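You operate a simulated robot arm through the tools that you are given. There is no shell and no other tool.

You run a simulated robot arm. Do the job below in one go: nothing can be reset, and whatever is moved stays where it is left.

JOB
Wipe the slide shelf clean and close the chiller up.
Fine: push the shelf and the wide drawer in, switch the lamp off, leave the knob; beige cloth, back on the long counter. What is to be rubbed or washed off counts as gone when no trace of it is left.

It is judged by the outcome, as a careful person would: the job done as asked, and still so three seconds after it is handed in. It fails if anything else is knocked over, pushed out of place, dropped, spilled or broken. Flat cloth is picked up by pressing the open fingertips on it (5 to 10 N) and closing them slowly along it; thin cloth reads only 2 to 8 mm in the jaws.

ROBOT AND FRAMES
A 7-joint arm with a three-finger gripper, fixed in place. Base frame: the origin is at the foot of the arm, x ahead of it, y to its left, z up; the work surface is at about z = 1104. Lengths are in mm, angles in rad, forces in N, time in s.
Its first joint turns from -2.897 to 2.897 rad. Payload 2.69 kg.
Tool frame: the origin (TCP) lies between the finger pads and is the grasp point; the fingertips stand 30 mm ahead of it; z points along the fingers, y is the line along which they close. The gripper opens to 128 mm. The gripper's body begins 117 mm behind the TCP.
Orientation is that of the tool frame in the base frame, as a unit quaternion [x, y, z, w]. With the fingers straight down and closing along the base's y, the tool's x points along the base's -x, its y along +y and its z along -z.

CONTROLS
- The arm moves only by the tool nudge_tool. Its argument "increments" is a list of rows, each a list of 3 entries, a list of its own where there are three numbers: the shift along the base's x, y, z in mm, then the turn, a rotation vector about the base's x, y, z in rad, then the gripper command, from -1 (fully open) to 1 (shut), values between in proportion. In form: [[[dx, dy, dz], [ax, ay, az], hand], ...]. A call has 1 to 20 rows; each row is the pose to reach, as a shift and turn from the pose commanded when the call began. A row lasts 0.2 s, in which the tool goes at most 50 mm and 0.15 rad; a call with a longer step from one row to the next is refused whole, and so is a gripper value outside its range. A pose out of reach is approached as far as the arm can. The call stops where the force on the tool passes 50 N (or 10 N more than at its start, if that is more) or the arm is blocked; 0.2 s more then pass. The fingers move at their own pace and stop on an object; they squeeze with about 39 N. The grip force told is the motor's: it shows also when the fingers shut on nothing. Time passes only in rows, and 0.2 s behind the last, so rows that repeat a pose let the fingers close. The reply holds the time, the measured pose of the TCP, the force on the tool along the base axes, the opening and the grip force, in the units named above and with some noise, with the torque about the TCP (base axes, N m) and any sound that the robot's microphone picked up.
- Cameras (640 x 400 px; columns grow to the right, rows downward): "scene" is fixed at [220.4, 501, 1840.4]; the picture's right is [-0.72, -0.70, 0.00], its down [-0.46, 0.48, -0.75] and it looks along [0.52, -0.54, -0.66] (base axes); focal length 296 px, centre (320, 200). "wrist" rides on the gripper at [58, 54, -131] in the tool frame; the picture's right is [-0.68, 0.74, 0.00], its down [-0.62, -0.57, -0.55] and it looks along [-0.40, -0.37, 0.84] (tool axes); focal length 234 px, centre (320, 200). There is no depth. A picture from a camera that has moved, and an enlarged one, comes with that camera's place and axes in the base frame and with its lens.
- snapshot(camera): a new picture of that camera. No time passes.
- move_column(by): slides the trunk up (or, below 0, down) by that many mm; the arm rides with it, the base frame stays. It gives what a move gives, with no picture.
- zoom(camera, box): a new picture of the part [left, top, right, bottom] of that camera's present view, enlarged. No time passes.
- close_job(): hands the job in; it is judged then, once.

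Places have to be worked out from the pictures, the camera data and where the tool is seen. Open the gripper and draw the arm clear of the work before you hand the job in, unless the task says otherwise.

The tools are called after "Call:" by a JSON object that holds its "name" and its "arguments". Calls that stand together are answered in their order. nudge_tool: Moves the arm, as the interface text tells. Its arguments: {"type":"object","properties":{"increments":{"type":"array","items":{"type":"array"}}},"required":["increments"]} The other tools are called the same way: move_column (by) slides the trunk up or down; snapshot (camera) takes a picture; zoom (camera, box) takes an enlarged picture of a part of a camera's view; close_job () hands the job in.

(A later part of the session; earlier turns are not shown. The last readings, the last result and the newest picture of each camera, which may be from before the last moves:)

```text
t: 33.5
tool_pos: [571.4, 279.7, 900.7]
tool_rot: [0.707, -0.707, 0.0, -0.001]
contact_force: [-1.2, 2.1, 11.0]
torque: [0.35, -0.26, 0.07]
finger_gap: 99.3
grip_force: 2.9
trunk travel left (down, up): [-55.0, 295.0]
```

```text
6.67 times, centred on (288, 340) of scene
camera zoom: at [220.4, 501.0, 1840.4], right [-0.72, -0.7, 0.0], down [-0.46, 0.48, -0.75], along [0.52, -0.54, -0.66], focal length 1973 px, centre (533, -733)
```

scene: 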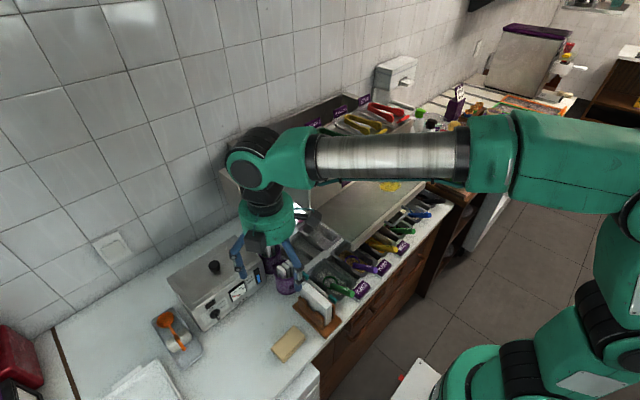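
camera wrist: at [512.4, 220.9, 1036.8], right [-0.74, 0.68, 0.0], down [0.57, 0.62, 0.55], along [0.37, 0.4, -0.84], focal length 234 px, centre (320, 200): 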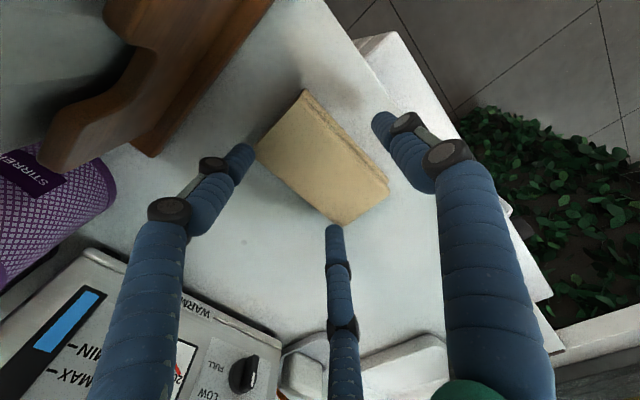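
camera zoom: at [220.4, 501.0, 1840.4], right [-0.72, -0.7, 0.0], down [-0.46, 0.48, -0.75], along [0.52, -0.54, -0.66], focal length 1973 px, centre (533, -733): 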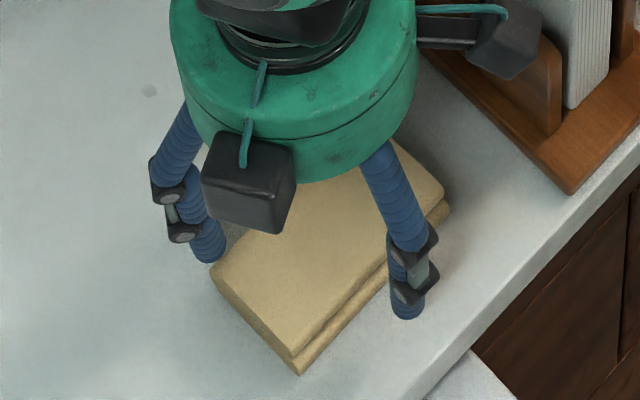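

The fingertips are now outside the pad at both sides, touching the counter (≈z 870). I ease up 1 mm and close from here, low enough to catch the pad's sides.

Call:
{"name": "nudge_tool", "arguments": {"increments": [[[-3, 0, 1], [0, 0, 0], -0.4], [[-5, 0, 1], [0, 0, 0], -0.3], [[-5, 0, 1], [0, 0, 0], -0.2], [[-5, 0, 1], [0, 0, 0], -0.1], [[-5, 0, 1], [0, 0, 0], 0], [[-5, 0, 1], [0, 0, 0], 0.05], [[-5, 0, 1], [0, 0, 0], 0.1]]}}

Call:
{"name": "zoom", "arguments": {"camera": "wrist", "box": [208, 70, 432, 250]}}

Call:
{"name": "zoom", "arguments": {"camera": "scene", "box": [240, 310, 336, 370]}}

```text
t: 35.2
tool_pos: [569.4, 279.0, 906.2]
tool_rot: [0.707, -0.707, 0.002, -0.004]
contact_force: [-0.3, -1.3, 29.5]
torque: [-0.72, 0.25, 0.17]
finger_gap: 70.0
grip_force: 9.0
trunk travel left (down, up): [-55.0, 295.0]
stopped in row 7: the force on the tool passed its limit at 52 N (the readings are from after the stop); the commanded pose is now the measured one
```

```text
2.22 times, centred on (320, 160) of wrist
camera zoom: at [514.3, 222.0, 1036.6], right [-0.74, 0.68, 0.0], down [0.56, 0.61, 0.56], along [0.38, 0.41, -0.83], focal length 520 px, centre (320, 289)
```

zoom: 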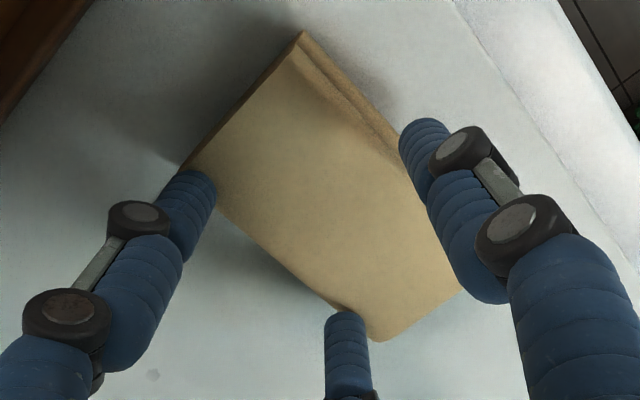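

```text
6.67 times, centred on (288, 340) of scene
camera zoom: at [220.4, 501.0, 1840.4], right [-0.72, -0.7, 0.0], down [-0.46, 0.48, -0.75], along [0.52, -0.54, -0.66], focal length 1973 px, centre (533, -733)
```

zoom: 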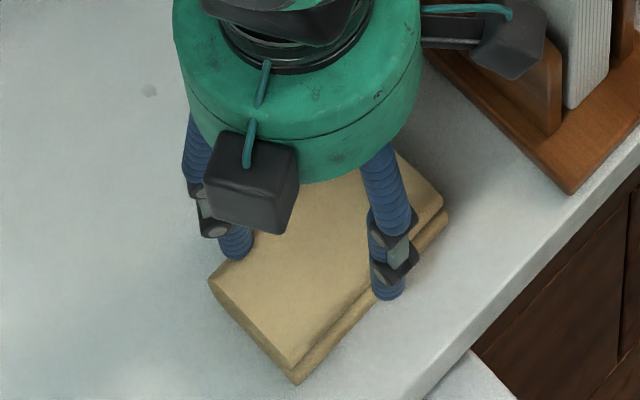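

The fingertips swing lower as they close, which pressed on the counter, but now they are catching the pad's sides (it dents). I ease up 2 mm and keep closing in small steps.

Call:
{"name": "nudge_tool", "arguments": {"increments": [[[-2, 0, 1.5], [0, 0, 0], -0.05], [[-2, 0, 1.5], [0, 0, 0], 0], [[-2, 0, 1.5], [0, 0, 0], 0.05]]}}

```text
t: 36.0
tool_pos: [567.2, 281.2, 905.9]
tool_rot: [0.707, -0.707, 0.002, -0.004]
contact_force: [10.9, 1.5, 36.3]
torque: [-0.1, -0.78, 0.0]
finger_gap: 61.2
grip_force: 0.6
trunk travel left (down, up): [-55.0, 295.0]
```

Still 36 N downwards; I raise 2 mm more while closing on.

Call:
{"name": "nudge_tool", "arguments": {"increments": [[[0, 0, 2], [0, 0, 0], 0.05], [[0, 0, 2], [0, 0, 0], 0.1], [[0, 0, 2], [0, 0, 0], 0.15]]}}

Call:
{"name": "zoom", "arguments": {"camera": "wrist", "box": [208, 70, 432, 250]}}

Call:
{"name": "zoom", "arguments": {"camera": "scene", "box": [240, 310, 336, 370]}}

```text
t: 36.8
tool_pos: [565.6, 280.1, 907.0]
tool_rot: [-0.707, 0.708, -0.001, 0.001]
contact_force: [5.3, 1.7, 32.2]
torque: [-0.09, -0.36, -0.04]
finger_gap: 55.2
grip_force: 0.7
trunk travel left (down, up): [-55.0, 295.0]
```

```text
2.22 times, centred on (320, 160) of wrist
camera zoom: at [510.8, 221.7, 1037.8], right [-0.74, 0.68, 0.0], down [0.56, 0.61, 0.55], along [0.37, 0.41, -0.83], focal length 520 px, centre (320, 289)
```

zoom: 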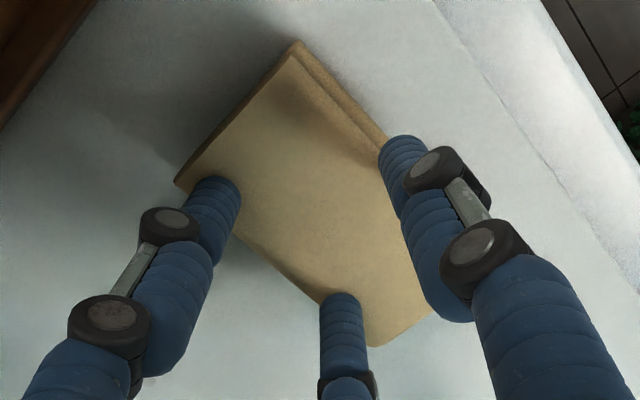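

```text
6.67 times, centred on (288, 340) of scene
camera zoom: at [220.4, 501.0, 1840.4], right [-0.72, -0.7, 0.0], down [-0.46, 0.48, -0.75], along [0.52, -0.54, -0.66], focal length 1973 px, centre (533, -733)
```

zoom: 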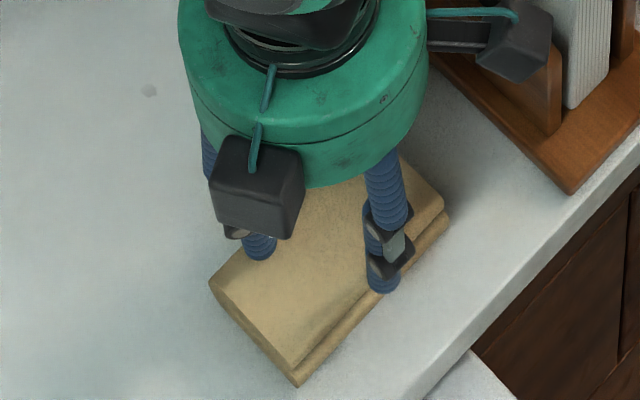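

The tips now press the pad's top hard. I ease off to ~8 N and close in stages, re-adjusting height so that the press stays at 5–10 N to the end.

Call:
{"name": "nudge_tool", "arguments": {"increments": [[[0, 0, 2], [0, 0, 0], 0.15], [[0, 0, 2.5], [0, 0, 0], 0.2], [[0, 0, 2.5], [0, 0, 0], 0.2]]}}

```text
t: 37.6
tool_pos: [563.9, 279.4, 907.8]
tool_rot: [0.707, -0.707, 0.0, -0.001]
contact_force: [2.7, -1.1, 6.7]
torque: [0.01, -0.14, 0.0]
finger_gap: 50.4
grip_force: 0.0
trunk travel left (down, up): [-55.0, 295.0]
```

6.7 N now. I close a stage further.

Call:
{"name": "nudge_tool", "arguments": {"increments": [[[0, 0, -0.3], [0, 0, 0], 0.25], [[0, 0, -0.3], [0, 0, 0], 0.3], [[0, 0, -0.3], [0, 0, 0], 0.35], [[0, 0, -0.3], [0, 0, 0], 0.4]]}}

```text
t: 38.6
tool_pos: [565.2, 279.4, 907.8]
tool_rot: [-0.707, 0.707, -0.002, 0.002]
contact_force: [0.3, -0.5, 0.3]
torque: [0.05, 0.0, 0.0]
finger_gap: 38.5
grip_force: 0.0
trunk travel left (down, up): [-55.0, 295.0]
```

Force dropped to zero; I press down again in small steps at this opening.

Call:
{"name": "nudge_tool", "arguments": {"increments": [[[0, 0, -1], [0, 0, 0], 0.4], [[0, 0, -1.5], [0, 0, 0], 0.4], [[0, 0, -1.5], [0, 0, 0], 0.4]]}}

```text
t: 39.4
tool_pos: [566.7, 279.9, 907.7]
tool_rot: [0.707, -0.707, 0.001, -0.002]
contact_force: [0.1, 0.8, 7.2]
torque: [-0.06, 0.12, -0.02]
finger_gap: 38.8
grip_force: 0.7
trunk travel left (down, up): [-55.0, 295.0]
```

7.2 N at gap 39. Closing further while lowering slightly.

Call:
{"name": "nudge_tool", "arguments": {"increments": [[[0, 0, -0.4], [0, 0, 0], 0.45], [[0, 0, -0.8], [0, 0, 0], 0.5], [[0, 0, -1.1], [0, 0, 0], 0.55], [[0, 0, -1.4], [0, 0, 0], 0.6]]}}

```text
t: 40.4
tool_pos: [567.6, 280.0, 907.6]
tool_rot: [0.707, -0.707, 0.001, -0.003]
contact_force: [0.5, -4.9, 21.9]
torque: [-0.16, 0.04, 0.06]
finger_gap: 25.8
grip_force: 0.1
trunk travel left (down, up): [-55.0, 295.0]
```

22 N is too much; I ease 1.2 mm and check.

Call:
{"name": "nudge_tool", "arguments": {"increments": [[[0, 0, 1], [0, 0, 0], 0.6], [[0, 0, 1], [0, 0, 0], 0.62]]}}

Call:
{"name": "zoom", "arguments": {"camera": "wrist", "box": [208, 70, 432, 250]}}

```text
t: 41.0
tool_pos: [565.7, 280.5, 906.9]
tool_rot: [-0.707, 0.707, -0.001, 0.002]
contact_force: [4.7, 0.5, 13.9]
torque: [-0.01, -0.14, -0.01]
finger_gap: 23.5
grip_force: 0.1
trunk travel left (down, up): [-55.0, 295.0]
```

```text
2.22 times, centred on (320, 160) of wrist
camera zoom: at [510.9, 222.1, 1037.5], right [-0.74, 0.68, 0.0], down [0.56, 0.61, 0.55], along [0.37, 0.41, -0.83], focal length 520 px, centre (320, 289)
```

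zoom: 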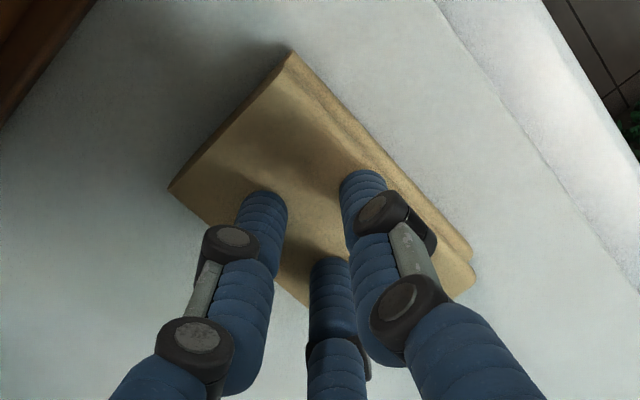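

The cloth is now wrinkling up between the fingers. I continue closing in small stages with a little less pressure.

Call:
{"name": "nudge_tool", "arguments": {"increments": [[[0, 0, 0.3], [0, 0, 0], 0.66], [[0, 0, 0.3], [0, 0, 0], 0.7], [[0, 0, 0.3], [0, 0, 0], 0.74]]}}

```text
t: 41.8
tool_pos: [564.7, 279.6, 906.1]
tool_rot: [-0.707, 0.707, 0.0, 0.001]
contact_force: [-2.3, -0.8, 8.0]
torque: [-0.07, 0.08, 0.03]
finger_gap: 14.6
grip_force: 0.1
trunk travel left (down, up): [-55.0, 295.0]
```

8 N at gap 15; closing on.

Call:
{"name": "nudge_tool", "arguments": {"increments": [[[0, 0, -0.2], [0, 0, 0], 0.78], [[0, 0, -0.4], [0, 0, 0], 0.82], [[0, 0, -0.6], [0, 0, 0], 0.86]]}}

```text
t: 42.6
tool_pos: [565.0, 278.5, 905.8]
tool_rot: [0.707, -0.707, 0.001, -0.002]
contact_force: [-0.4, -0.8, -0.1]
torque: [-0.01, -0.01, 0.02]
finger_gap: 9.0
grip_force: 0.1
trunk travel left (down, up): [-55.0, 295.0]
```

Force fell off at gap 9; I press 1.3 mm lower and shut, then look.

Call:
{"name": "nudge_tool", "arguments": {"increments": [[[0, 0, -0.8], [0, 0, 0], 0.86], [[0, 0, -1.4], [0, 0, 0], 0.87], [[0, 0, -1.6], [0, 0, 0], 0.88]]}}

Call:
{"name": "zoom", "arguments": {"camera": "wrist", "box": [208, 70, 432, 250]}}

```text
t: 43.4
tool_pos: [565.6, 279.4, 906.0]
tool_rot: [-0.707, 0.708, -0.001, 0.002]
contact_force: [0.1, -2.9, 7.2]
torque: [-0.1, 0.08, 0.02]
finger_gap: 6.0
grip_force: 0.1
trunk travel left (down, up): [-55.0, 295.0]
```

```text
2.22 times, centred on (320, 160) of wrist
camera zoom: at [511.5, 220.9, 1035.8], right [-0.74, 0.68, 0.0], down [0.56, 0.61, 0.55], along [0.37, 0.41, -0.83], focal length 520 px, centre (320, 289)
```

zoom: 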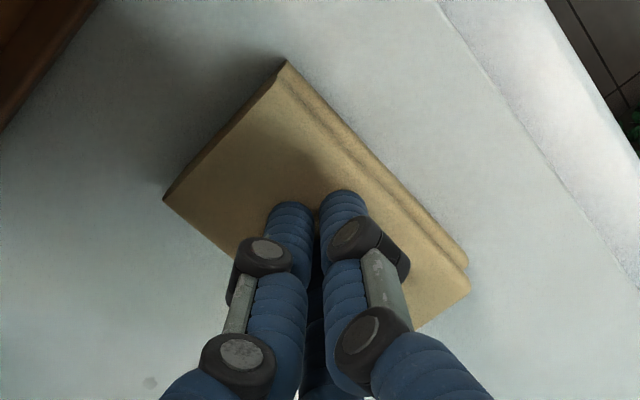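

Gap 6 with 7 N press; I shut fully and test-lift.

Call:
{"name": "nudge_tool", "arguments": {"increments": [[[0, 0, -0.3], [0, 0, 0], 0.92], [[0, 0, -0.3], [0, 0, 0], 1], [[0, 0, -0.3], [0, 0, 0], 1], [[0, 0, -0.3], [0, 0, 0], 1], [[0, 0, 8], [0, 0, 0], 1], [[0, 0, 20], [0, 0, 0], 1], [[0, 0, 30], [0, 0, 0], 1]]}}

Call:
{"name": "zoom", "arguments": {"camera": "wrist", "box": [208, 70, 432, 250]}}

Call:
{"name": "zoom", "arguments": {"camera": "scene", "box": [240, 310, 336, 370]}}

```text
t: 45.0
tool_pos: [566.4, 278.6, 932.6]
tool_rot: [0.707, -0.707, 0.001, -0.002]
contact_force: [0.0, -0.5, -0.1]
torque: [-0.04, -0.02, 0.06]
finger_gap: 2.4
grip_force: 31.5
trunk travel left (down, up): [-55.0, 295.0]
```

```text
2.22 times, centred on (320, 160) of wrist
camera zoom: at [511.8, 220.8, 1063.7], right [-0.74, 0.68, 0.0], down [0.56, 0.61, 0.55], along [0.37, 0.41, -0.83], focal length 520 px, centre (320, 289)
```

zoom: 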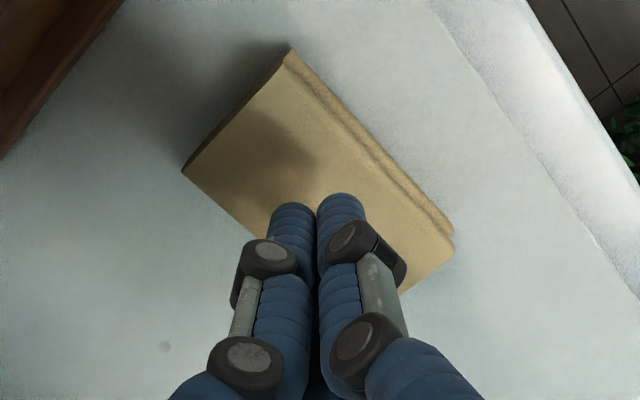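

```text
6.67 times, centred on (288, 340) of scene
camera zoom: at [220.4, 501.0, 1840.4], right [-0.72, -0.7, 0.0], down [-0.46, 0.48, -0.75], along [0.52, -0.54, -0.66], focal length 1973 px, centre (533, -733)
```

zoom: 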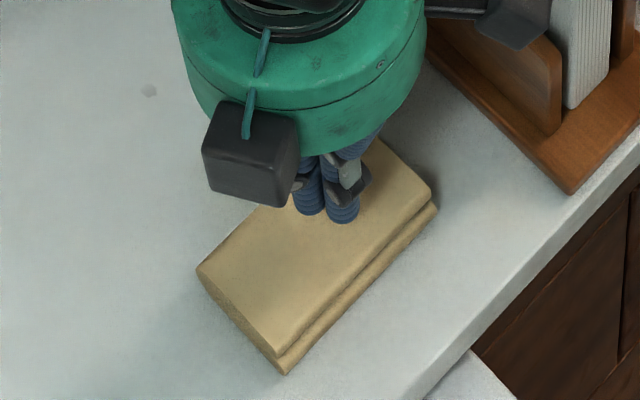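

The pad sprang back flat: it is a soft 10 mm thick pad and wrinkled best at ~14 N, then slipped when my press went to zero. I retry with a steady press through the whole closing, starting at gap ~48 over its centre (568,284).

Call:
{"name": "nudge_tool", "arguments": {"increments": [[[2, 5, 0], [0, 0, 0], 0.25], [[2, 5, 0], [0, 0, 0], 0.25], [[2, 5, -12], [0, 0, 0], 0.25], [[2, 5, -21], [0, 0, 0], 0.25], [[2, 5, -24], [0, 0, 0], 0.25], [[2, 5, -25], [0, 0, 0], 0.25]]}}

```text
t: 46.4
tool_pos: [568.5, 283.5, 908.2]
tool_rot: [-0.707, 0.707, 0.0, 0.002]
contact_force: [0.3, -0.5, 0.1]
torque: [-0.02, 0.0, 0.0]
finger_gap: 47.8
grip_force: 0.2
trunk travel left (down, up): [-55.0, 295.0]
```

At 908.2 with no contact yet; I press down by 1.5 mm.

Call:
{"name": "nudge_tool", "arguments": {"increments": [[[0, 0, -1], [0, 0, 0], 0.25], [[0, 0, -1.5], [0, 0, 0], 0.25]]}}

```text
t: 47.0
tool_pos: [569.5, 283.6, 908.6]
tool_rot: [-0.707, 0.708, 0.0, 0.002]
contact_force: [0.6, -0.4, 0.2]
torque: [-0.03, -0.01, 0.0]
finger_gap: 47.9
grip_force: 0.0
trunk travel left (down, up): [-55.0, 295.0]
```

Still free; another 1.5 mm down.

Call:
{"name": "nudge_tool", "arguments": {"increments": [[[0, 0, -1], [0, 0, 0], 0.25], [[0, 0, -1.5], [0, 0, 0], 0.25], [[0, 0, -1.5], [0, 0, 0], 0.25]]}}

```text
t: 47.8
tool_pos: [568.8, 283.6, 906.7]
tool_rot: [0.707, -0.707, 0.001, -0.003]
contact_force: [1.2, -0.5, 6.2]
torque: [-0.08, -0.06, 0.06]
finger_gap: 48.8
grip_force: 0.9
trunk travel left (down, up): [-55.0, 295.0]
```

Contact 6 N. I press 0.6 mm more and close very slowly.

Call:
{"name": "nudge_tool", "arguments": {"increments": [[[0, 0, -0.6], [0, 0, 0], 0.25], [[0, 0, -0.6], [0, 0, 0], 0.28], [[0, 0, -0.6], [0, 0, 0], 0.31], [[0, 0, -0.6], [0, 0, 0], 0.34]]}}

```text
t: 48.8
tool_pos: [569.4, 285.1, 906.6]
tool_rot: [-0.707, 0.707, -0.001, 0.003]
contact_force: [2.7, -1.9, 17.3]
torque: [-0.07, -0.08, -0.02]
finger_gap: 42.4
grip_force: 0.1
trunk travel left (down, up): [-55.0, 295.0]
```

17 N; I keep this height minus a touch of pressure and close on.

Call:
{"name": "nudge_tool", "arguments": {"increments": [[[0, 0, 0.3], [0, 0, 0], 0.37], [[0, 0, 0.3], [0, 0, 0], 0.4], [[0, 0, 0.3], [0, 0, 0], 0.43], [[0, 0, 0.3], [0, 0, 0], 0.46]]}}

Call:
{"name": "zoom", "arguments": {"camera": "wrist", "box": [208, 70, 432, 250]}}

```text
t: 49.8
tool_pos: [567.2, 284.1, 907.1]
tool_rot: [-0.707, 0.707, 0.0, 0.002]
contact_force: [-2.7, -1.2, 21.6]
torque: [-0.1, 0.15, 0.0]
finger_gap: 32.9
grip_force: 0.1
trunk travel left (down, up): [-55.0, 295.0]
```

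```text
2.22 times, centred on (320, 160) of wrist
camera zoom: at [513.1, 226.5, 1037.9], right [-0.74, 0.68, 0.0], down [0.56, 0.61, 0.55], along [0.37, 0.41, -0.83], focal length 520 px, centre (320, 289)
```

zoom: 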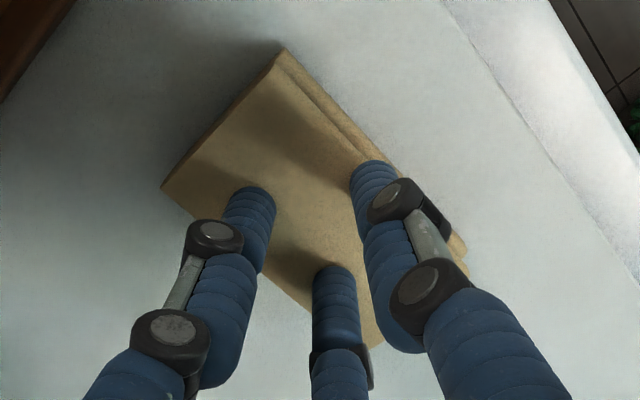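

A bulge is rising between the fingers. I close on, keeping the press.

Call:
{"name": "nudge_tool", "arguments": {"increments": [[[0, 0, 0.3], [0, 0, 0], 0.49], [[0, 0, 0.3], [0, 0, 0], 0.52], [[0, 0, 0.5], [0, 0, 0], 0.55], [[0, 0, 0.5], [0, 0, 0], 0.58]]}}

```text
t: 50.8
tool_pos: [567.8, 283.8, 907.5]
tool_rot: [-0.707, 0.707, 0.0, 0.002]
contact_force: [-1.5, 1.8, 9.1]
torque: [0.06, 0.06, 0.0]
finger_gap: 25.6
grip_force: 0.1
trunk travel left (down, up): [-55.0, 295.0]
```

Call:
{"name": "nudge_tool", "arguments": {"increments": [[[0, 0, -0.5], [0, 0, 0], 0.6], [[0, 0, -0.7], [0, 0, 0], 0.63], [[0, 0, -0.7], [0, 0, 0], 0.66]]}}

Call:
{"name": "zoom", "arguments": {"camera": "wrist", "box": [208, 70, 432, 250]}}

```text
t: 51.6
tool_pos: [567.5, 284.9, 907.8]
tool_rot: [0.707, -0.707, 0.001, -0.002]
contact_force: [-0.3, -0.7, 1.5]
torque: [-0.03, 0.07, 0.01]
finger_gap: 21.5
grip_force: 0.1
trunk travel left (down, up): [-55.0, 295.0]
```

```text
2.22 times, centred on (320, 160) of wrist
camera zoom: at [513.9, 226.6, 1037.8], right [-0.74, 0.68, 0.0], down [0.56, 0.62, 0.55], along [0.37, 0.41, -0.83], focal length 520 px, centre (320, 289)
```

zoom: 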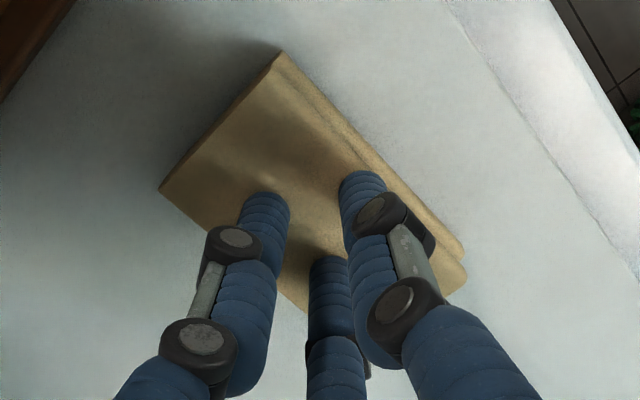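

The press dropped to 1.5 N (the tips slipped a little). I press firmer, then close on.

Call:
{"name": "nudge_tool", "arguments": {"increments": [[[0, 0, -1], [0, 0, 0], 0.66], [[0, 0, -1.6], [0, 0, 0], 0.66], [[0, 0, -1.8], [0, 0, 0], 0.69]]}}

```text
t: 52.4
tool_pos: [568.6, 284.1, 906.0]
tool_rot: [0.707, -0.707, 0.0, -0.004]
contact_force: [-5.3, -1.1, 25.5]
torque: [-0.05, 0.28, 0.04]
finger_gap: 19.0
grip_force: 0.0
trunk travel left (down, up): [-55.0, 295.0]
```

Call:
{"name": "nudge_tool", "arguments": {"increments": [[[0, 0, 0], [0, 0, 0], 0.73], [[0, 0, 0], [0, 0, 0], 0.77], [[0, 0, 0], [0, 0, 0], 0.81]]}}

Call:
{"name": "zoom", "arguments": {"camera": "wrist", "box": [208, 70, 432, 250]}}

```text
t: 53.2
tool_pos: [568.3, 283.8, 905.8]
tool_rot: [-0.707, 0.708, -0.001, 0.001]
contact_force: [-6.7, -1.5, 21.6]
torque: [-0.04, 0.18, -0.02]
finger_gap: 7.1
grip_force: 0.2
trunk travel left (down, up): [-55.0, 295.0]
```

```text
2.22 times, centred on (320, 160) of wrist
camera zoom: at [513.3, 226.3, 1035.7], right [-0.74, 0.68, 0.0], down [0.56, 0.61, 0.55], along [0.37, 0.41, -0.83], focal length 520 px, centre (320, 289)
```

zoom: 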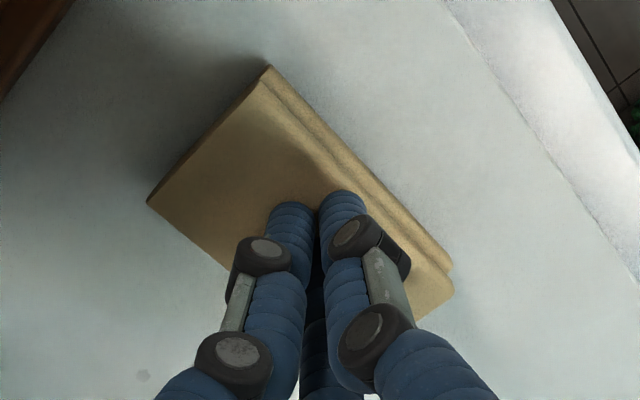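

21 N press at gap 7; I shut, ease, and lift to test.

Call:
{"name": "nudge_tool", "arguments": {"increments": [[[0, 0, 0], [0, 0, 0], 0.9], [[0, 0, 0], [0, 0, 0], 1], [[0, 0, 0], [0, 0, 0], 1], [[0, 0, 0], [0, 0, 0], 1], [[0, 0, 10], [0, 0, 0], 1], [[0, 0, 25], [0, 0, 0], 1]]}}

Call:
{"name": "zoom", "arguments": {"camera": "scene", "box": [240, 310, 336, 370]}}

Call:
{"name": "zoom", "arguments": {"camera": "wrist", "box": [208, 70, 432, 250]}}

```text
t: 54.6
tool_pos: [569.4, 283.6, 929.9]
tool_rot: [-0.707, 0.707, -0.001, 0.002]
contact_force: [0.2, 1.3, -0.7]
torque: [-0.04, 0.0, -0.01]
finger_gap: 2.2
grip_force: 31.1
trunk travel left (down, up): [-55.0, 295.0]
```

```text
6.67 times, centred on (288, 340) of scene
camera zoom: at [220.4, 501.0, 1840.4], right [-0.72, -0.7, 0.0], down [-0.46, 0.48, -0.75], along [0.52, -0.54, -0.66], focal length 1973 px, centre (533, -733)
```

zoom: 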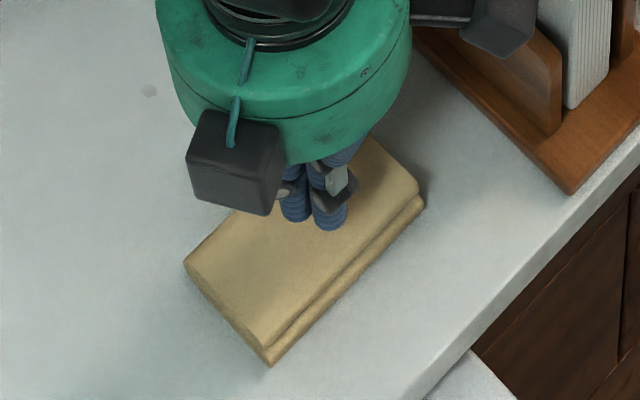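

```text
2.22 times, centred on (320, 160) of wrist
camera zoom: at [515.1, 226.2, 1060.0], right [-0.74, 0.68, 0.0], down [0.56, 0.61, 0.55], along [0.37, 0.41, -0.83], focal length 520 px, centre (320, 289)
```

zoom: 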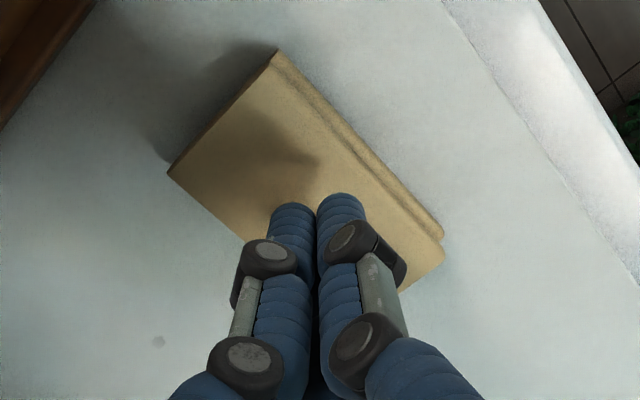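

It slipped again. Looking at the numbers, at gap 97 the tip had met the pad's corner and not the counter, so the pad is thicker (≈14 mm) and I never went low enough to grip its sides. The pad is now centred at (574,286); I open wide, shift to x≈586 to balance the finger positions, and look.

Call:
{"name": "nudge_tool", "arguments": {"increments": [[[5, 2, 20], [0, 0, 0], 0], [[10, 2, 30], [0, 0, 0], -0.85], [[16, 2, 30], [0, 0, 0], -0.85], [[16, 2, 15], [0, 0, 0], -0.85], [[16, 2, 0], [0, 0, 0], -0.85], [[16, 2, -12], [0, 0, 0], -0.85], [[16, 2, -12], [0, 0, 0], -0.85]]}}

Call:
{"name": "zoom", "arguments": {"camera": "wrist", "box": [188, 60, 452, 225]}}

Call:
{"name": "zoom", "arguments": {"camera": "scene", "box": [240, 310, 336, 370]}}

```text
t: 56.2
tool_pos: [585.1, 287.2, 916.5]
tool_rot: [-0.707, 0.707, 0.0, 0.002]
contact_force: [-0.3, 0.1, -0.9]
torque: [0.02, 0.04, -0.03]
finger_gap: 118.3
grip_force: 0.1
trunk travel left (down, up): [-55.0, 295.0]
```

```text
2.42 times, centred on (320, 142) of wrist
camera zoom: at [530.7, 229.5, 1048.1], right [-0.74, 0.68, 0.0], down [0.56, 0.61, 0.55], along [0.37, 0.41, -0.83], focal length 568 px, centre (320, 339)
```

zoom: 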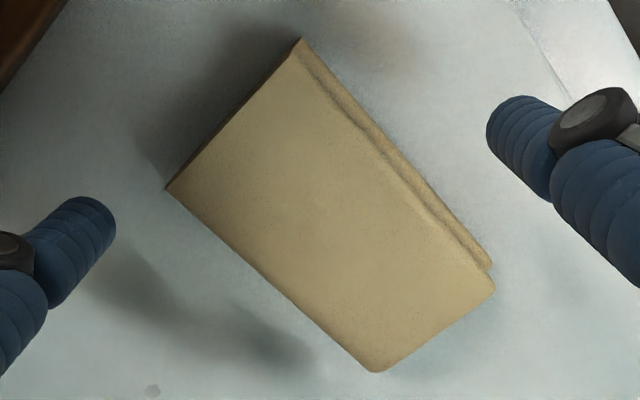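

```text
6.67 times, centred on (288, 340) of scene
camera zoom: at [220.4, 501.0, 1840.4], right [-0.72, -0.7, 0.0], down [-0.46, 0.48, -0.75], along [0.52, -0.54, -0.66], focal length 1973 px, centre (533, -733)
```

zoom: 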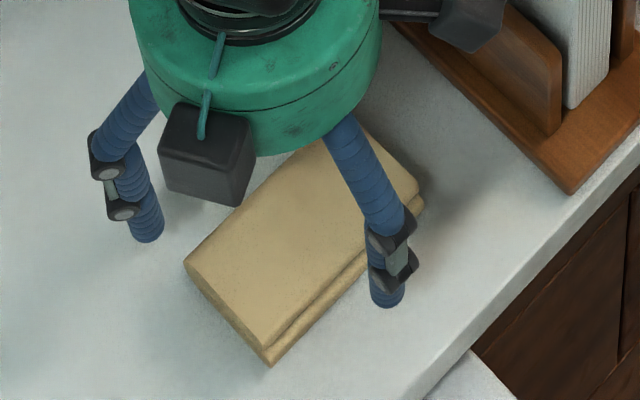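

Clearance is good on all sides. I descend to find the counter itself.

Call:
{"name": "nudge_tool", "arguments": {"increments": [[[0, 0, -8], [0, 0, 0], -0.85], [[0, 0, -14], [0, 0, 0], -0.85], [[0, 0, -16], [0, 0, 0], -0.85], [[0, 0, -18], [0, 0, 0], -0.85], [[0, 0, -20], [0, 0, 0], -0.85]]}}

```text
t: 57.4
tool_pos: [585.9, 285.7, 898.1]
tool_rot: [-0.707, 0.707, -0.001, 0.002]
contact_force: [-0.7, -0.4, -0.9]
torque: [0.01, -0.04, -0.01]
finger_gap: 118.3
grip_force: 0.0
trunk travel left (down, up): [-55.0, 295.0]
```

No contact yet at 898; further down in 1.5 mm steps.

Call:
{"name": "nudge_tool", "arguments": {"increments": [[[0, 0, -1.5], [0, 0, 0], -0.85], [[0, 0, -3], [0, 0, 0], -0.85], [[0, 0, -4.5], [0, 0, 0], -0.85], [[0, 0, -4.5], [0, 0, 0], -0.85]]}}

```text
t: 58.4
tool_pos: [584.9, 286.3, 893.2]
tool_rot: [0.708, -0.707, 0.001, -0.001]
contact_force: [0.8, 0.6, 0.0]
torque: [-0.04, -0.01, -0.01]
finger_gap: 118.6
grip_force: 0.1
trunk travel left (down, up): [-55.0, 295.0]
```

Call:
{"name": "nudge_tool", "arguments": {"increments": [[[0, 0, -1.5], [0, 0, 0], -0.85], [[0, 0, -3], [0, 0, 0], -0.85], [[0, 0, -4], [0, 0, 0], -0.85], [[0, 0, -4], [0, 0, 0], -0.85]]}}

```text
t: 59.4
tool_pos: [584.6, 286.6, 889.1]
tool_rot: [-0.707, 0.707, -0.002, 0.002]
contact_force: [-0.1, 0.0, -0.3]
torque: [-0.01, 0.01, 0.03]
finger_gap: 118.1
grip_force: 0.0
trunk travel left (down, up): [-55.0, 295.0]
```

Even at tips z≈859 there is no counter contact, so the pad is about 20 mm thick. At this depth the jaws will catch its sides: I raise 3 mm and close slowly.

Call:
{"name": "nudge_tool", "arguments": {"increments": [[[0, 0, 3], [0, 0, 0], -0.7], [[0, 0, 3], [0, 0, 0], -0.5], [[0, 0, 3], [0, 0, 0], -0.35], [[-3, 0, 3], [0, 0, 0], -0.25], [[-3, 0, 3], [0, 0, 0], -0.15]]}}

Call:
{"name": "zoom", "arguments": {"camera": "wrist", "box": [188, 60, 452, 225]}}

```text
t: 60.6
tool_pos: [579.9, 287.3, 892.6]
tool_rot: [-0.707, 0.707, -0.001, 0.002]
contact_force: [1.6, 1.6, 6.7]
torque: [0.02, 0.16, -0.12]
finger_gap: 80.0
grip_force: 38.9
trunk travel left (down, up): [-55.0, 295.0]
```

```text
2.42 times, centred on (320, 142) of wrist
camera zoom: at [525.7, 229.3, 1023.0], right [-0.74, 0.68, 0.0], down [0.56, 0.61, 0.55], along [0.38, 0.41, -0.83], focal length 568 px, centre (320, 339)
```

zoom: 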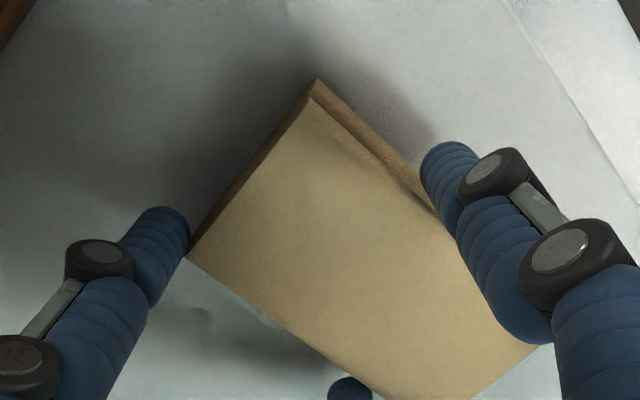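

The grip force is 39 N at gap 80: the pad is held by its sides. I command shut to hold and test-lift.

Call:
{"name": "nudge_tool", "arguments": {"increments": [[[0, 0, 0], [0, 0, 0], 0.1], [[0, 0, 0], [0, 0, 0], 0.5], [[0, 0, 0], [0, 0, 0], 1], [[0, 0, 0], [0, 0, 0], 1], [[0, 0, 5], [0, 0, 0], 1], [[0, 0, 12], [0, 0, 0], 1], [[0, 0, 22], [0, 0, 0], 1], [[0, 0, 35], [0, 0, 0], 1]]}}

Call:
{"name": "snapshot", "arguments": {"camera": "wrist"}}

Call:
{"name": "zoom", "arguments": {"camera": "scene", "box": [224, 290, 352, 370]}}

```text
t: 62.4
tool_pos: [582.1, 286.0, 926.5]
tool_rot: [-0.707, 0.707, 0.0, 0.002]
contact_force: [0.4, 0.0, -1.0]
torque: [-0.03, 0.01, -0.01]
finger_gap: 79.3
grip_force: 39.0
trunk travel left (down, up): [-55.0, 295.0]
```

```text
taken
camera wrist: at [527.3, 229.0, 1056.9], right [-0.74, 0.68, 0.0], down [0.56, 0.61, 0.55], along [0.37, 0.41, -0.83], focal length 234 px, centre (320, 200)
```

wrist: 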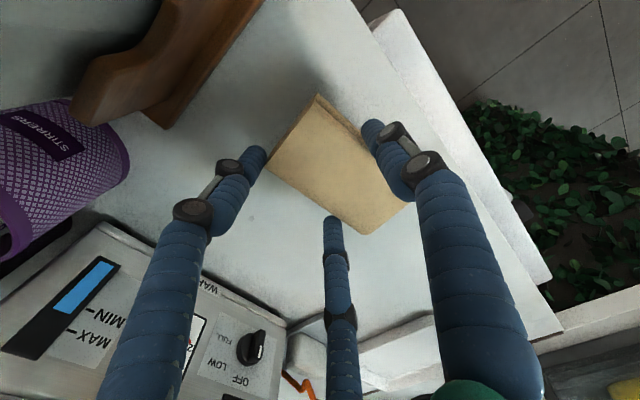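

```text
5.00 times, centred on (288, 330) of scene
camera zoom: at [220.4, 501.0, 1840.4], right [-0.72, -0.7, 0.0], down [-0.46, 0.48, -0.75], along [0.52, -0.54, -0.66], focal length 1480 px, centre (480, -450)
```

zoom: 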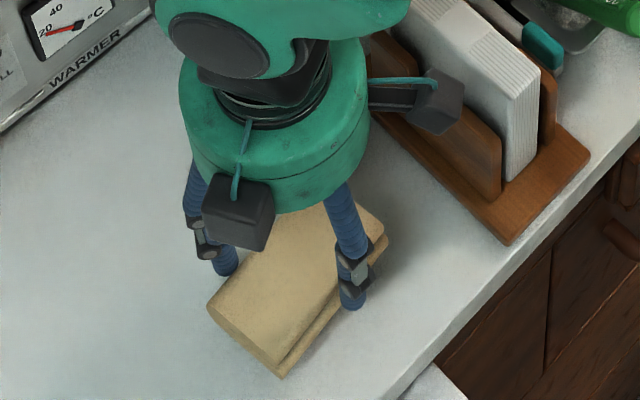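

In the wrist view the pad keeps its place between the fingers, so it seems lifted. I raise it more and check.

Call:
{"name": "nudge_tool", "arguments": {"increments": [[[0, 0, 20], [0, 0, 0], 1], [[0, 0, 45], [0, 0, 0], 1], [[0, 0, 75], [0, 0, 0], 1], [[0, 0, 105], [0, 0, 0], 1]]}}

Call:
{"name": "snapshot", "arguments": {"camera": "wrist"}}

Call:
{"name": "zoom", "arguments": {"camera": "scene", "box": [208, 270, 368, 370]}}

```text
t: 63.4
tool_pos: [583.4, 287.0, 1030.4]
tool_rot: [0.707, -0.707, 0.001, -0.002]
contact_force: [0.8, -0.4, -1.2]
torque: [0.0, 0.02, 0.04]
finger_gap: 78.9
grip_force: 39.4
trunk travel left (down, up): [-55.0, 295.0]
```

```text
taken
camera wrist: at [528.3, 228.7, 1161.5], right [-0.74, 0.68, 0.0], down [0.56, 0.62, 0.55], along [0.37, 0.4, -0.83], focal length 234 px, centre (320, 200)
```

wrist: 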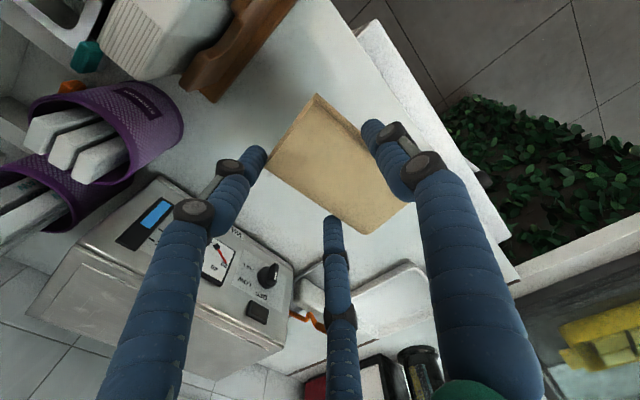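

```text
4.00 times, centred on (288, 320) of scene
camera zoom: at [220.4, 501.0, 1840.4], right [-0.72, -0.7, 0.0], down [-0.46, 0.48, -0.75], along [0.52, -0.54, -0.66], focal length 1184 px, centre (448, -280)
```

zoom: 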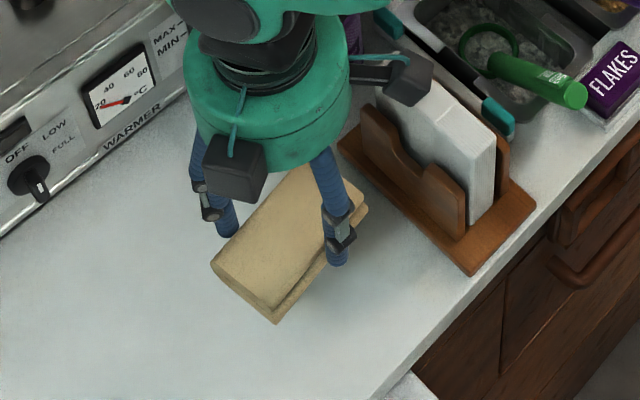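

The pad is held firmly and clear of the counter. I raise the trunk back by 220 mm.

Call:
{"name": "move_column", "arguments": {"by": 220}}

Call:
{"name": "nudge_tool", "arguments": {"increments": [[[0, 0, 15], [0, 0, -0.13], 1], [[0, -10, 30], [0, 0, -0.26], 1], [[0, -30, 45], [0, 0, -0.39], 1], [[0, -60, 60], [0, 0, -0.52], 1], [[0, -90, 75], [0, 0, -0.65], 1], [[0, -120, 80], [0, 0, -0.78], 1], [[0, -155, 80], [0, 0, -0.91], 1], [[0, -190, 80], [0, 0, -1.04], 1], [[0, -230, 80], [0, 0, -1.17], 1], [[0, -270, 80], [0, 0, -1.3], 1], [[0, -310, 80], [0, 0, -1.43], 1], [[0, -350, 80], [0, 0, -1.5708], 1], [[0, -390, 80], [0, 0, -1.5708], 1], [[0, -430, 80], [0, 0, -1.5708], 1], [[5, -470, 80], [0, 0, -1.5708], 1], [[10, -510, 80], [0, 0, -1.5708], 1], [[15, -550, 80], [0, 0, -1.5708], 1], [[15, -570, 80], [0, 0, -1.5708], 1], [[15, -570, 80], [0, 0, -1.5708], 1]]}}

Call:
{"name": "snapshot", "arguments": {"camera": "wrist"}}

Call:
{"name": "snapshot", "arguments": {"camera": "scene"}}

```text
t: 65.7
tool_pos: [583.2, 287.3, 1250.8]
tool_rot: [-0.707, 0.707, -0.001, 0.002]
contact_force: [0.6, -0.4, -0.8]
torque: [0.01, 0.0, -0.03]
finger_gap: 78.0
grip_force: 38.8
trunk travel left (down, up): [-275.0, 75.0]
```

```text
t: 69.7
tool_pos: [597.0, -284.3, 1330.3]
tool_rot: [0.0, 1.0, -0.002, 0.001]
contact_force: [-0.2, 0.2, -0.8]
torque: [-0.02, -0.02, -0.02]
finger_gap: 77.1
grip_force: 39.3
trunk travel left (down, up): [-275.0, 75.0]
```

```text
taken
camera wrist: at [538.5, -229.6, 1460.5], right [0.68, 0.74, 0.0], down [0.61, -0.56, 0.55], along [0.41, -0.37, -0.83], focal length 234 px, centre (320, 200)
```

wrist: 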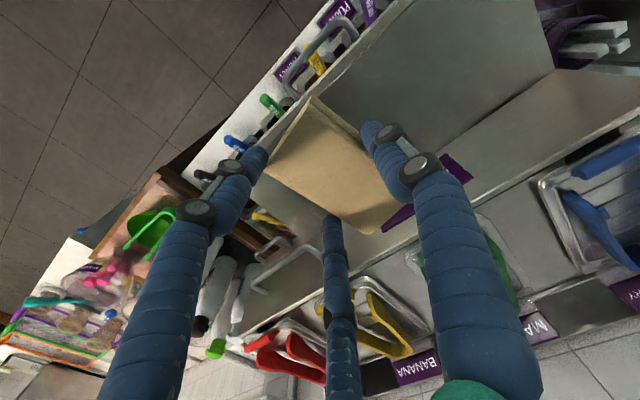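

```text
taken
```

scene: 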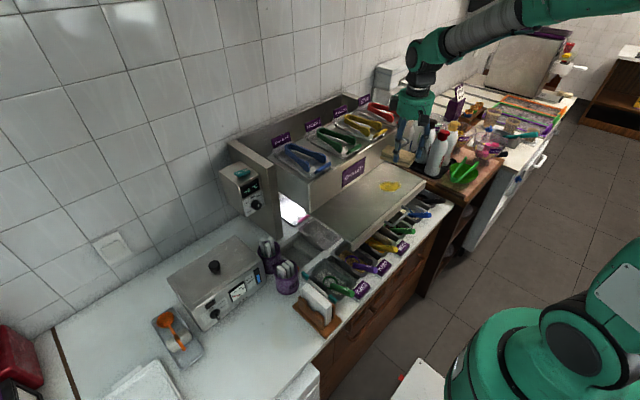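

The stain now lies at about x 620–680, y −382…−306; the pad's centre is about (+13,+16) from the TCP. I move over the near end of it and come down to just above the shelf.

Call:
{"name": "nudge_tool", "arguments": {"increments": [[[20, -10, 0], [0, 0, 0], 1], [[41, -22, 0], [0, 0, 0], 1], [[41, -22, -45], [0, 0, 0], 1], [[41, -22, -90], [0, 0, 0], 1], [[41, -22, -130], [0, 0, 0], 1], [[41, -22, -155], [0, 0, 0], 1], [[41, -22, -170], [0, 0, 0], 1], [[41, -22, -175], [0, 0, 0], 1]]}}

Call:
{"name": "snapshot", "arguments": {"camera": "wrist"}}

Call:
{"name": "zoom", "arguments": {"camera": "scene", "box": [310, 110, 470, 210]}}

```text
t: 71.5
tool_pos: [639.2, -304.0, 1154.4]
tool_rot: [-0.001, 1.0, -0.001, 0.001]
contact_force: [0.5, 0.1, -0.7]
torque: [0.0, 0.01, 0.02]
finger_gap: 77.0
grip_force: 39.5
trunk travel left (down, up): [-275.0, 75.0]
```

```text
taken
camera wrist: at [581.0, -250.5, 1285.5], right [0.68, 0.74, 0.0], down [0.61, -0.56, 0.55], along [0.41, -0.37, -0.83], focal length 234 px, centre (320, 200)
```

wrist: 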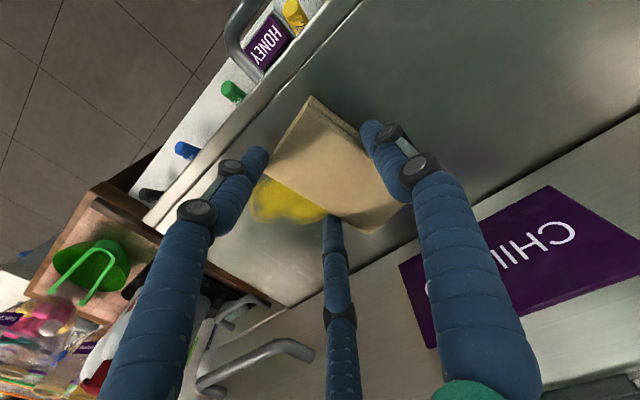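

```text
4.00 times, centred on (390, 160) of scene
camera zoom: at [220.4, 501.0, 1840.4], right [-0.72, -0.7, 0.0], down [-0.46, 0.48, -0.75], along [0.52, -0.54, -0.66], focal length 1184 px, centre (40, 360)
```

zoom: 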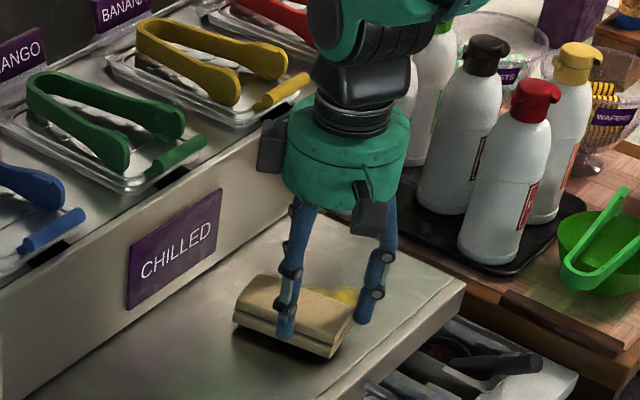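

The pad is just beside/above the stain. I lower in small steps to touch the shelf.

Call:
{"name": "nudge_tool", "arguments": {"increments": [[[0, 0, -4], [0, 0, 0], 1], [[0, 0, -8], [0, 0, 0], 1], [[0, 0, -11], [0, 0, 0], 1], [[0, 0, -13], [0, 0, 0], 1], [[0, 0, -15], [0, 0, 0], 1]]}}

```text
t: 72.7
tool_pos: [639.8, -305.1, 1146.4]
tool_rot: [0.0, 1.0, -0.003, 0.004]
contact_force: [-0.6, 5.5, 45.9]
torque: [0.89, -0.72, -0.61]
finger_gap: 76.7
grip_force: 39.0
trunk travel left (down, up): [-275.0, 75.0]
```

Contact came earlier (TCP ≈1146, 46 N); I ease by 5.5 mm to get a light press.

Call:
{"name": "nudge_tool", "arguments": {"increments": [[[0, 0, 3], [0, 0, 0], 1], [[0, 0, 5.5], [0, 0, 0], 1], [[0, 0, 5.5], [0, 0, 0], 1]]}}

```text
t: 73.5
tool_pos: [638.6, -306.6, 1144.6]
tool_rot: [0.0, 1.0, -0.002, 0.001]
contact_force: [1.9, -3.3, 25.4]
torque: [0.06, -0.91, -0.34]
finger_gap: 76.2
grip_force: 38.7
trunk travel left (down, up): [-275.0, 75.0]
```

Call:
{"name": "nudge_tool", "arguments": {"increments": [[[0, 0, 1.3], [0, 0, 0], 1], [[0, 0, 1.3], [0, 0, 0], 1]]}}

```text
t: 74.1
tool_pos: [637.8, -305.4, 1144.8]
tool_rot: [0.0, 1.0, -0.002, 0.0]
contact_force: [1.7, -4.5, 9.8]
torque: [-0.16, -0.55, -0.3]
finger_gap: 76.6
grip_force: 39.2
trunk travel left (down, up): [-275.0, 75.0]
```

Press is ~10 N. I stroke along −y over the stain and back.

Call:
{"name": "nudge_tool", "arguments": {"increments": [[[0, -12, 0], [0, 0, 0], 1], [[0, -24, 0], [0, 0, 0], 1], [[0, -36, 0], [0, 0, 0], 1], [[0, -48, 0], [0, 0, 0], 1], [[0, -60, 0], [0, 0, 0], 1], [[0, -72, 0], [0, 0, 0], 1], [[0, -84, 0], [0, 0, 0], 1], [[0, -96, 0], [0, 0, 0], 1], [[0, -108, 0], [0, 0, 0], 1]]}}

Call:
{"name": "snapshot", "arguments": {"camera": "wrist"}}

Call:
{"name": "zoom", "arguments": {"camera": "scene", "box": [310, 110, 470, 210]}}

```text
t: 76.1
tool_pos: [638.9, -414.1, 1145.6]
tool_rot: [0.0, 1.0, -0.001, 0.001]
contact_force: [-0.1, 0.8, -1.1]
torque: [0.02, 0.0, 0.0]
finger_gap: 75.9
grip_force: 39.0
trunk travel left (down, up): [-275.0, 75.0]
```

```text
taken
camera wrist: at [579.7, -359.8, 1277.2], right [0.68, 0.74, 0.0], down [0.61, -0.56, 0.55], along [0.41, -0.37, -0.83], focal length 234 px, centre (320, 200)
```

wrist: 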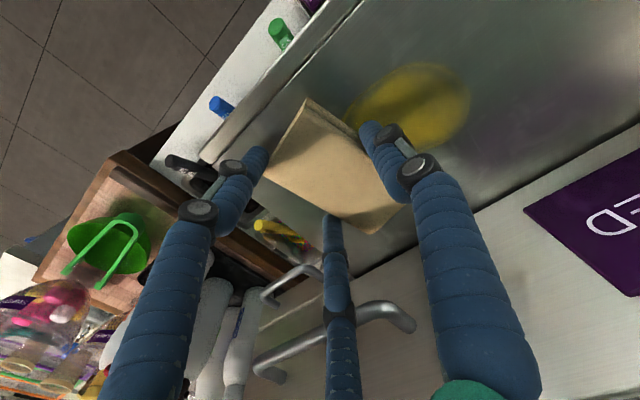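

```text
4.00 times, centred on (390, 160) of scene
camera zoom: at [220.4, 501.0, 1840.4], right [-0.72, -0.7, 0.0], down [-0.46, 0.48, -0.75], along [0.52, -0.54, -0.66], focal length 1184 px, centre (40, 360)
```

zoom: 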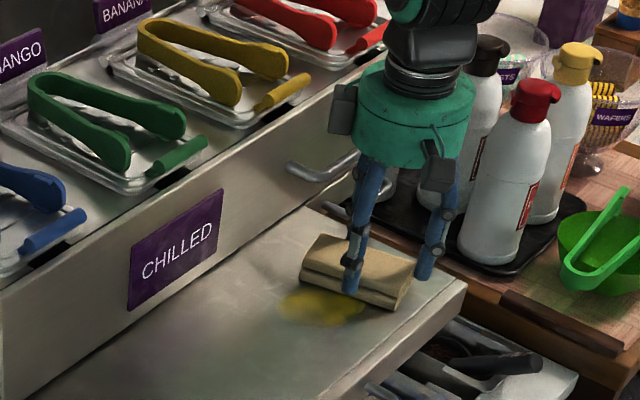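

The stain is fading; the press went to zero at the end, so I lower ~2 mm and stroke back.

Call:
{"name": "nudge_tool", "arguments": {"increments": [[[0, 0, -1.5], [0, 0, 0], 1], [[0, 10, -2], [0, 0, 0], 1], [[0, 24, -2], [0, 0, 0], 1], [[0, 38, -2], [0, 0, 0], 1], [[0, 52, -2], [0, 0, 0], 1]]}}

```text
t: 77.3
tool_pos: [637.8, -361.8, 1145.0]
tool_rot: [0.001, 1.0, -0.001, 0.001]
contact_force: [0.0, 0.1, -0.3]
torque: [0.03, -0.01, -0.02]
finger_gap: 75.7
grip_force: 38.6
trunk travel left (down, up): [-275.0, 75.0]
```

Call:
{"name": "nudge_tool", "arguments": {"increments": [[[0, 0, -1], [0, 0, 0], 1], [[0, 0, -2], [0, 0, 0], 1], [[0, 0, -2], [0, 0, 0], 1]]}}

```text
t: 78.1
tool_pos: [639.6, -363.5, 1145.2]
tool_rot: [0.0, 1.0, -0.002, 0.001]
contact_force: [2.5, 0.4, 16.7]
torque: [0.43, -0.01, -0.21]
finger_gap: 75.4
grip_force: 38.5
trunk travel left (down, up): [-275.0, 75.0]
```

16.7 N here; I stroke back and forth along y at this height.

Call:
{"name": "nudge_tool", "arguments": {"increments": [[[0, 14, 0.3], [0, 0, 0], 1], [[0, 28, 0.3], [0, 0, 0], 1], [[0, 42, 0.3], [0, 0, 0], 1], [[0, 56, 0.3], [0, 0, 0], 1], [[0, 66, 0.3], [0, 0, 0], 1], [[0, 52, 0.3], [0, 0, 0], 1], [[0, 38, 0.3], [0, 0, 0], 1], [[0, 24, 0.3], [0, 0, 0], 1], [[0, 10, 0.3], [0, 0, 0], 1], [[0, -4, 0.3], [0, 0, 0], 1], [[0, -18, 0.3], [0, 0, 0], 1], [[0, -32, 0.3], [0, 0, 0], 1], [[0, -46, 0.3], [0, 0, 0], 1]]}}

Call:
{"name": "snapshot", "arguments": {"camera": "wrist"}}

Call:
{"name": "zoom", "arguments": {"camera": "scene", "box": [310, 110, 470, 210]}}

```text
t: 80.9
tool_pos: [636.6, -408.1, 1144.2]
tool_rot: [0.0, 1.0, -0.003, 0.001]
contact_force: [0.6, 7.9, 27.2]
torque: [0.71, -0.46, -0.08]
finger_gap: 74.7
grip_force: 39.2
trunk travel left (down, up): [-275.0, 75.0]
```

```text
taken
camera wrist: at [578.2, -352.9, 1274.6], right [0.68, 0.74, 0.0], down [0.61, -0.56, 0.55], along [0.41, -0.38, -0.83], focal length 234 px, centre (320, 200)
```

wrist: 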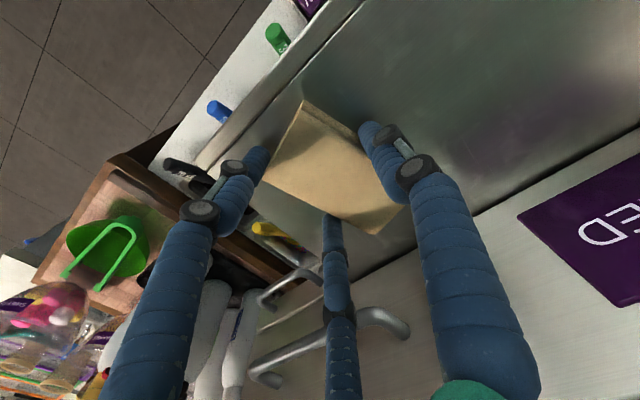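

```text
4.00 times, centred on (390, 160) of scene
camera zoom: at [220.4, 501.0, 1840.4], right [-0.72, -0.7, 0.0], down [-0.46, 0.48, -0.75], along [0.52, -0.54, -0.66], focal length 1184 px, centre (40, 360)
```

zoom: 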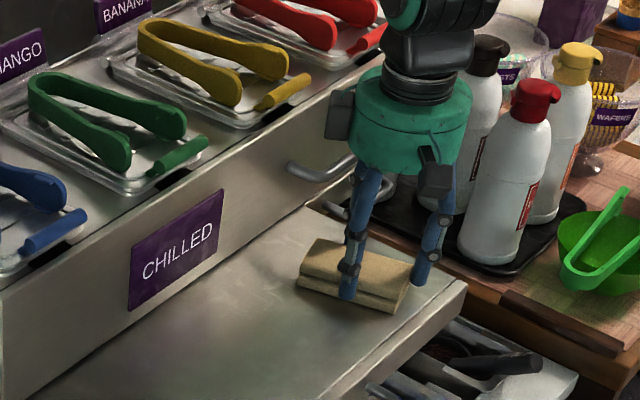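

The stain looks gone from this side. I do two more passes, shifted slightly in +x and −x, with a lighter press.

Call:
{"name": "nudge_tool", "arguments": {"increments": [[[3, 12, 0.8], [0, 0, 0], 1], [[6, 26, 0.8], [0, 0, 0], 1], [[10, 40, 0.6], [0, 0, 0], 1], [[12, 54, 0.5], [0, 0, 0], 1], [[12, 68, 0.5], [0, 0, 0], 1], [[12, 82, 0.5], [0, 0, 0], 1], [[12, 96, 0.5], [0, 0, 0], 1], [[12, 106, 0.5], [0, 0, 0], 1], [[4, 92, 0.5], [0, 0, 0], 1], [[-6, 78, 0.5], [0, 0, 0], 1], [[-10, 64, 0.5], [0, 0, 0], 1], [[-10, 50, 0.5], [0, 0, 0], 1], [[-10, 36, 0.5], [0, 0, 0], 1], [[-10, 22, 0.5], [0, 0, 0], 1], [[-10, 8, 0.6], [0, 0, 0], 1], [[-10, -4, 0.8], [0, 0, 0], 1]]}}

```text
t: 84.3
tool_pos: [629.6, -411.5, 1144.2]
tool_rot: [0.001, 1.0, -0.001, 0.0]
contact_force: [0.5, 0.7, 0.0]
torque: [0.03, 0.04, -0.01]
finger_gap: 74.0
grip_force: 38.3
trunk travel left (down, up): [-275.0, 75.0]
```

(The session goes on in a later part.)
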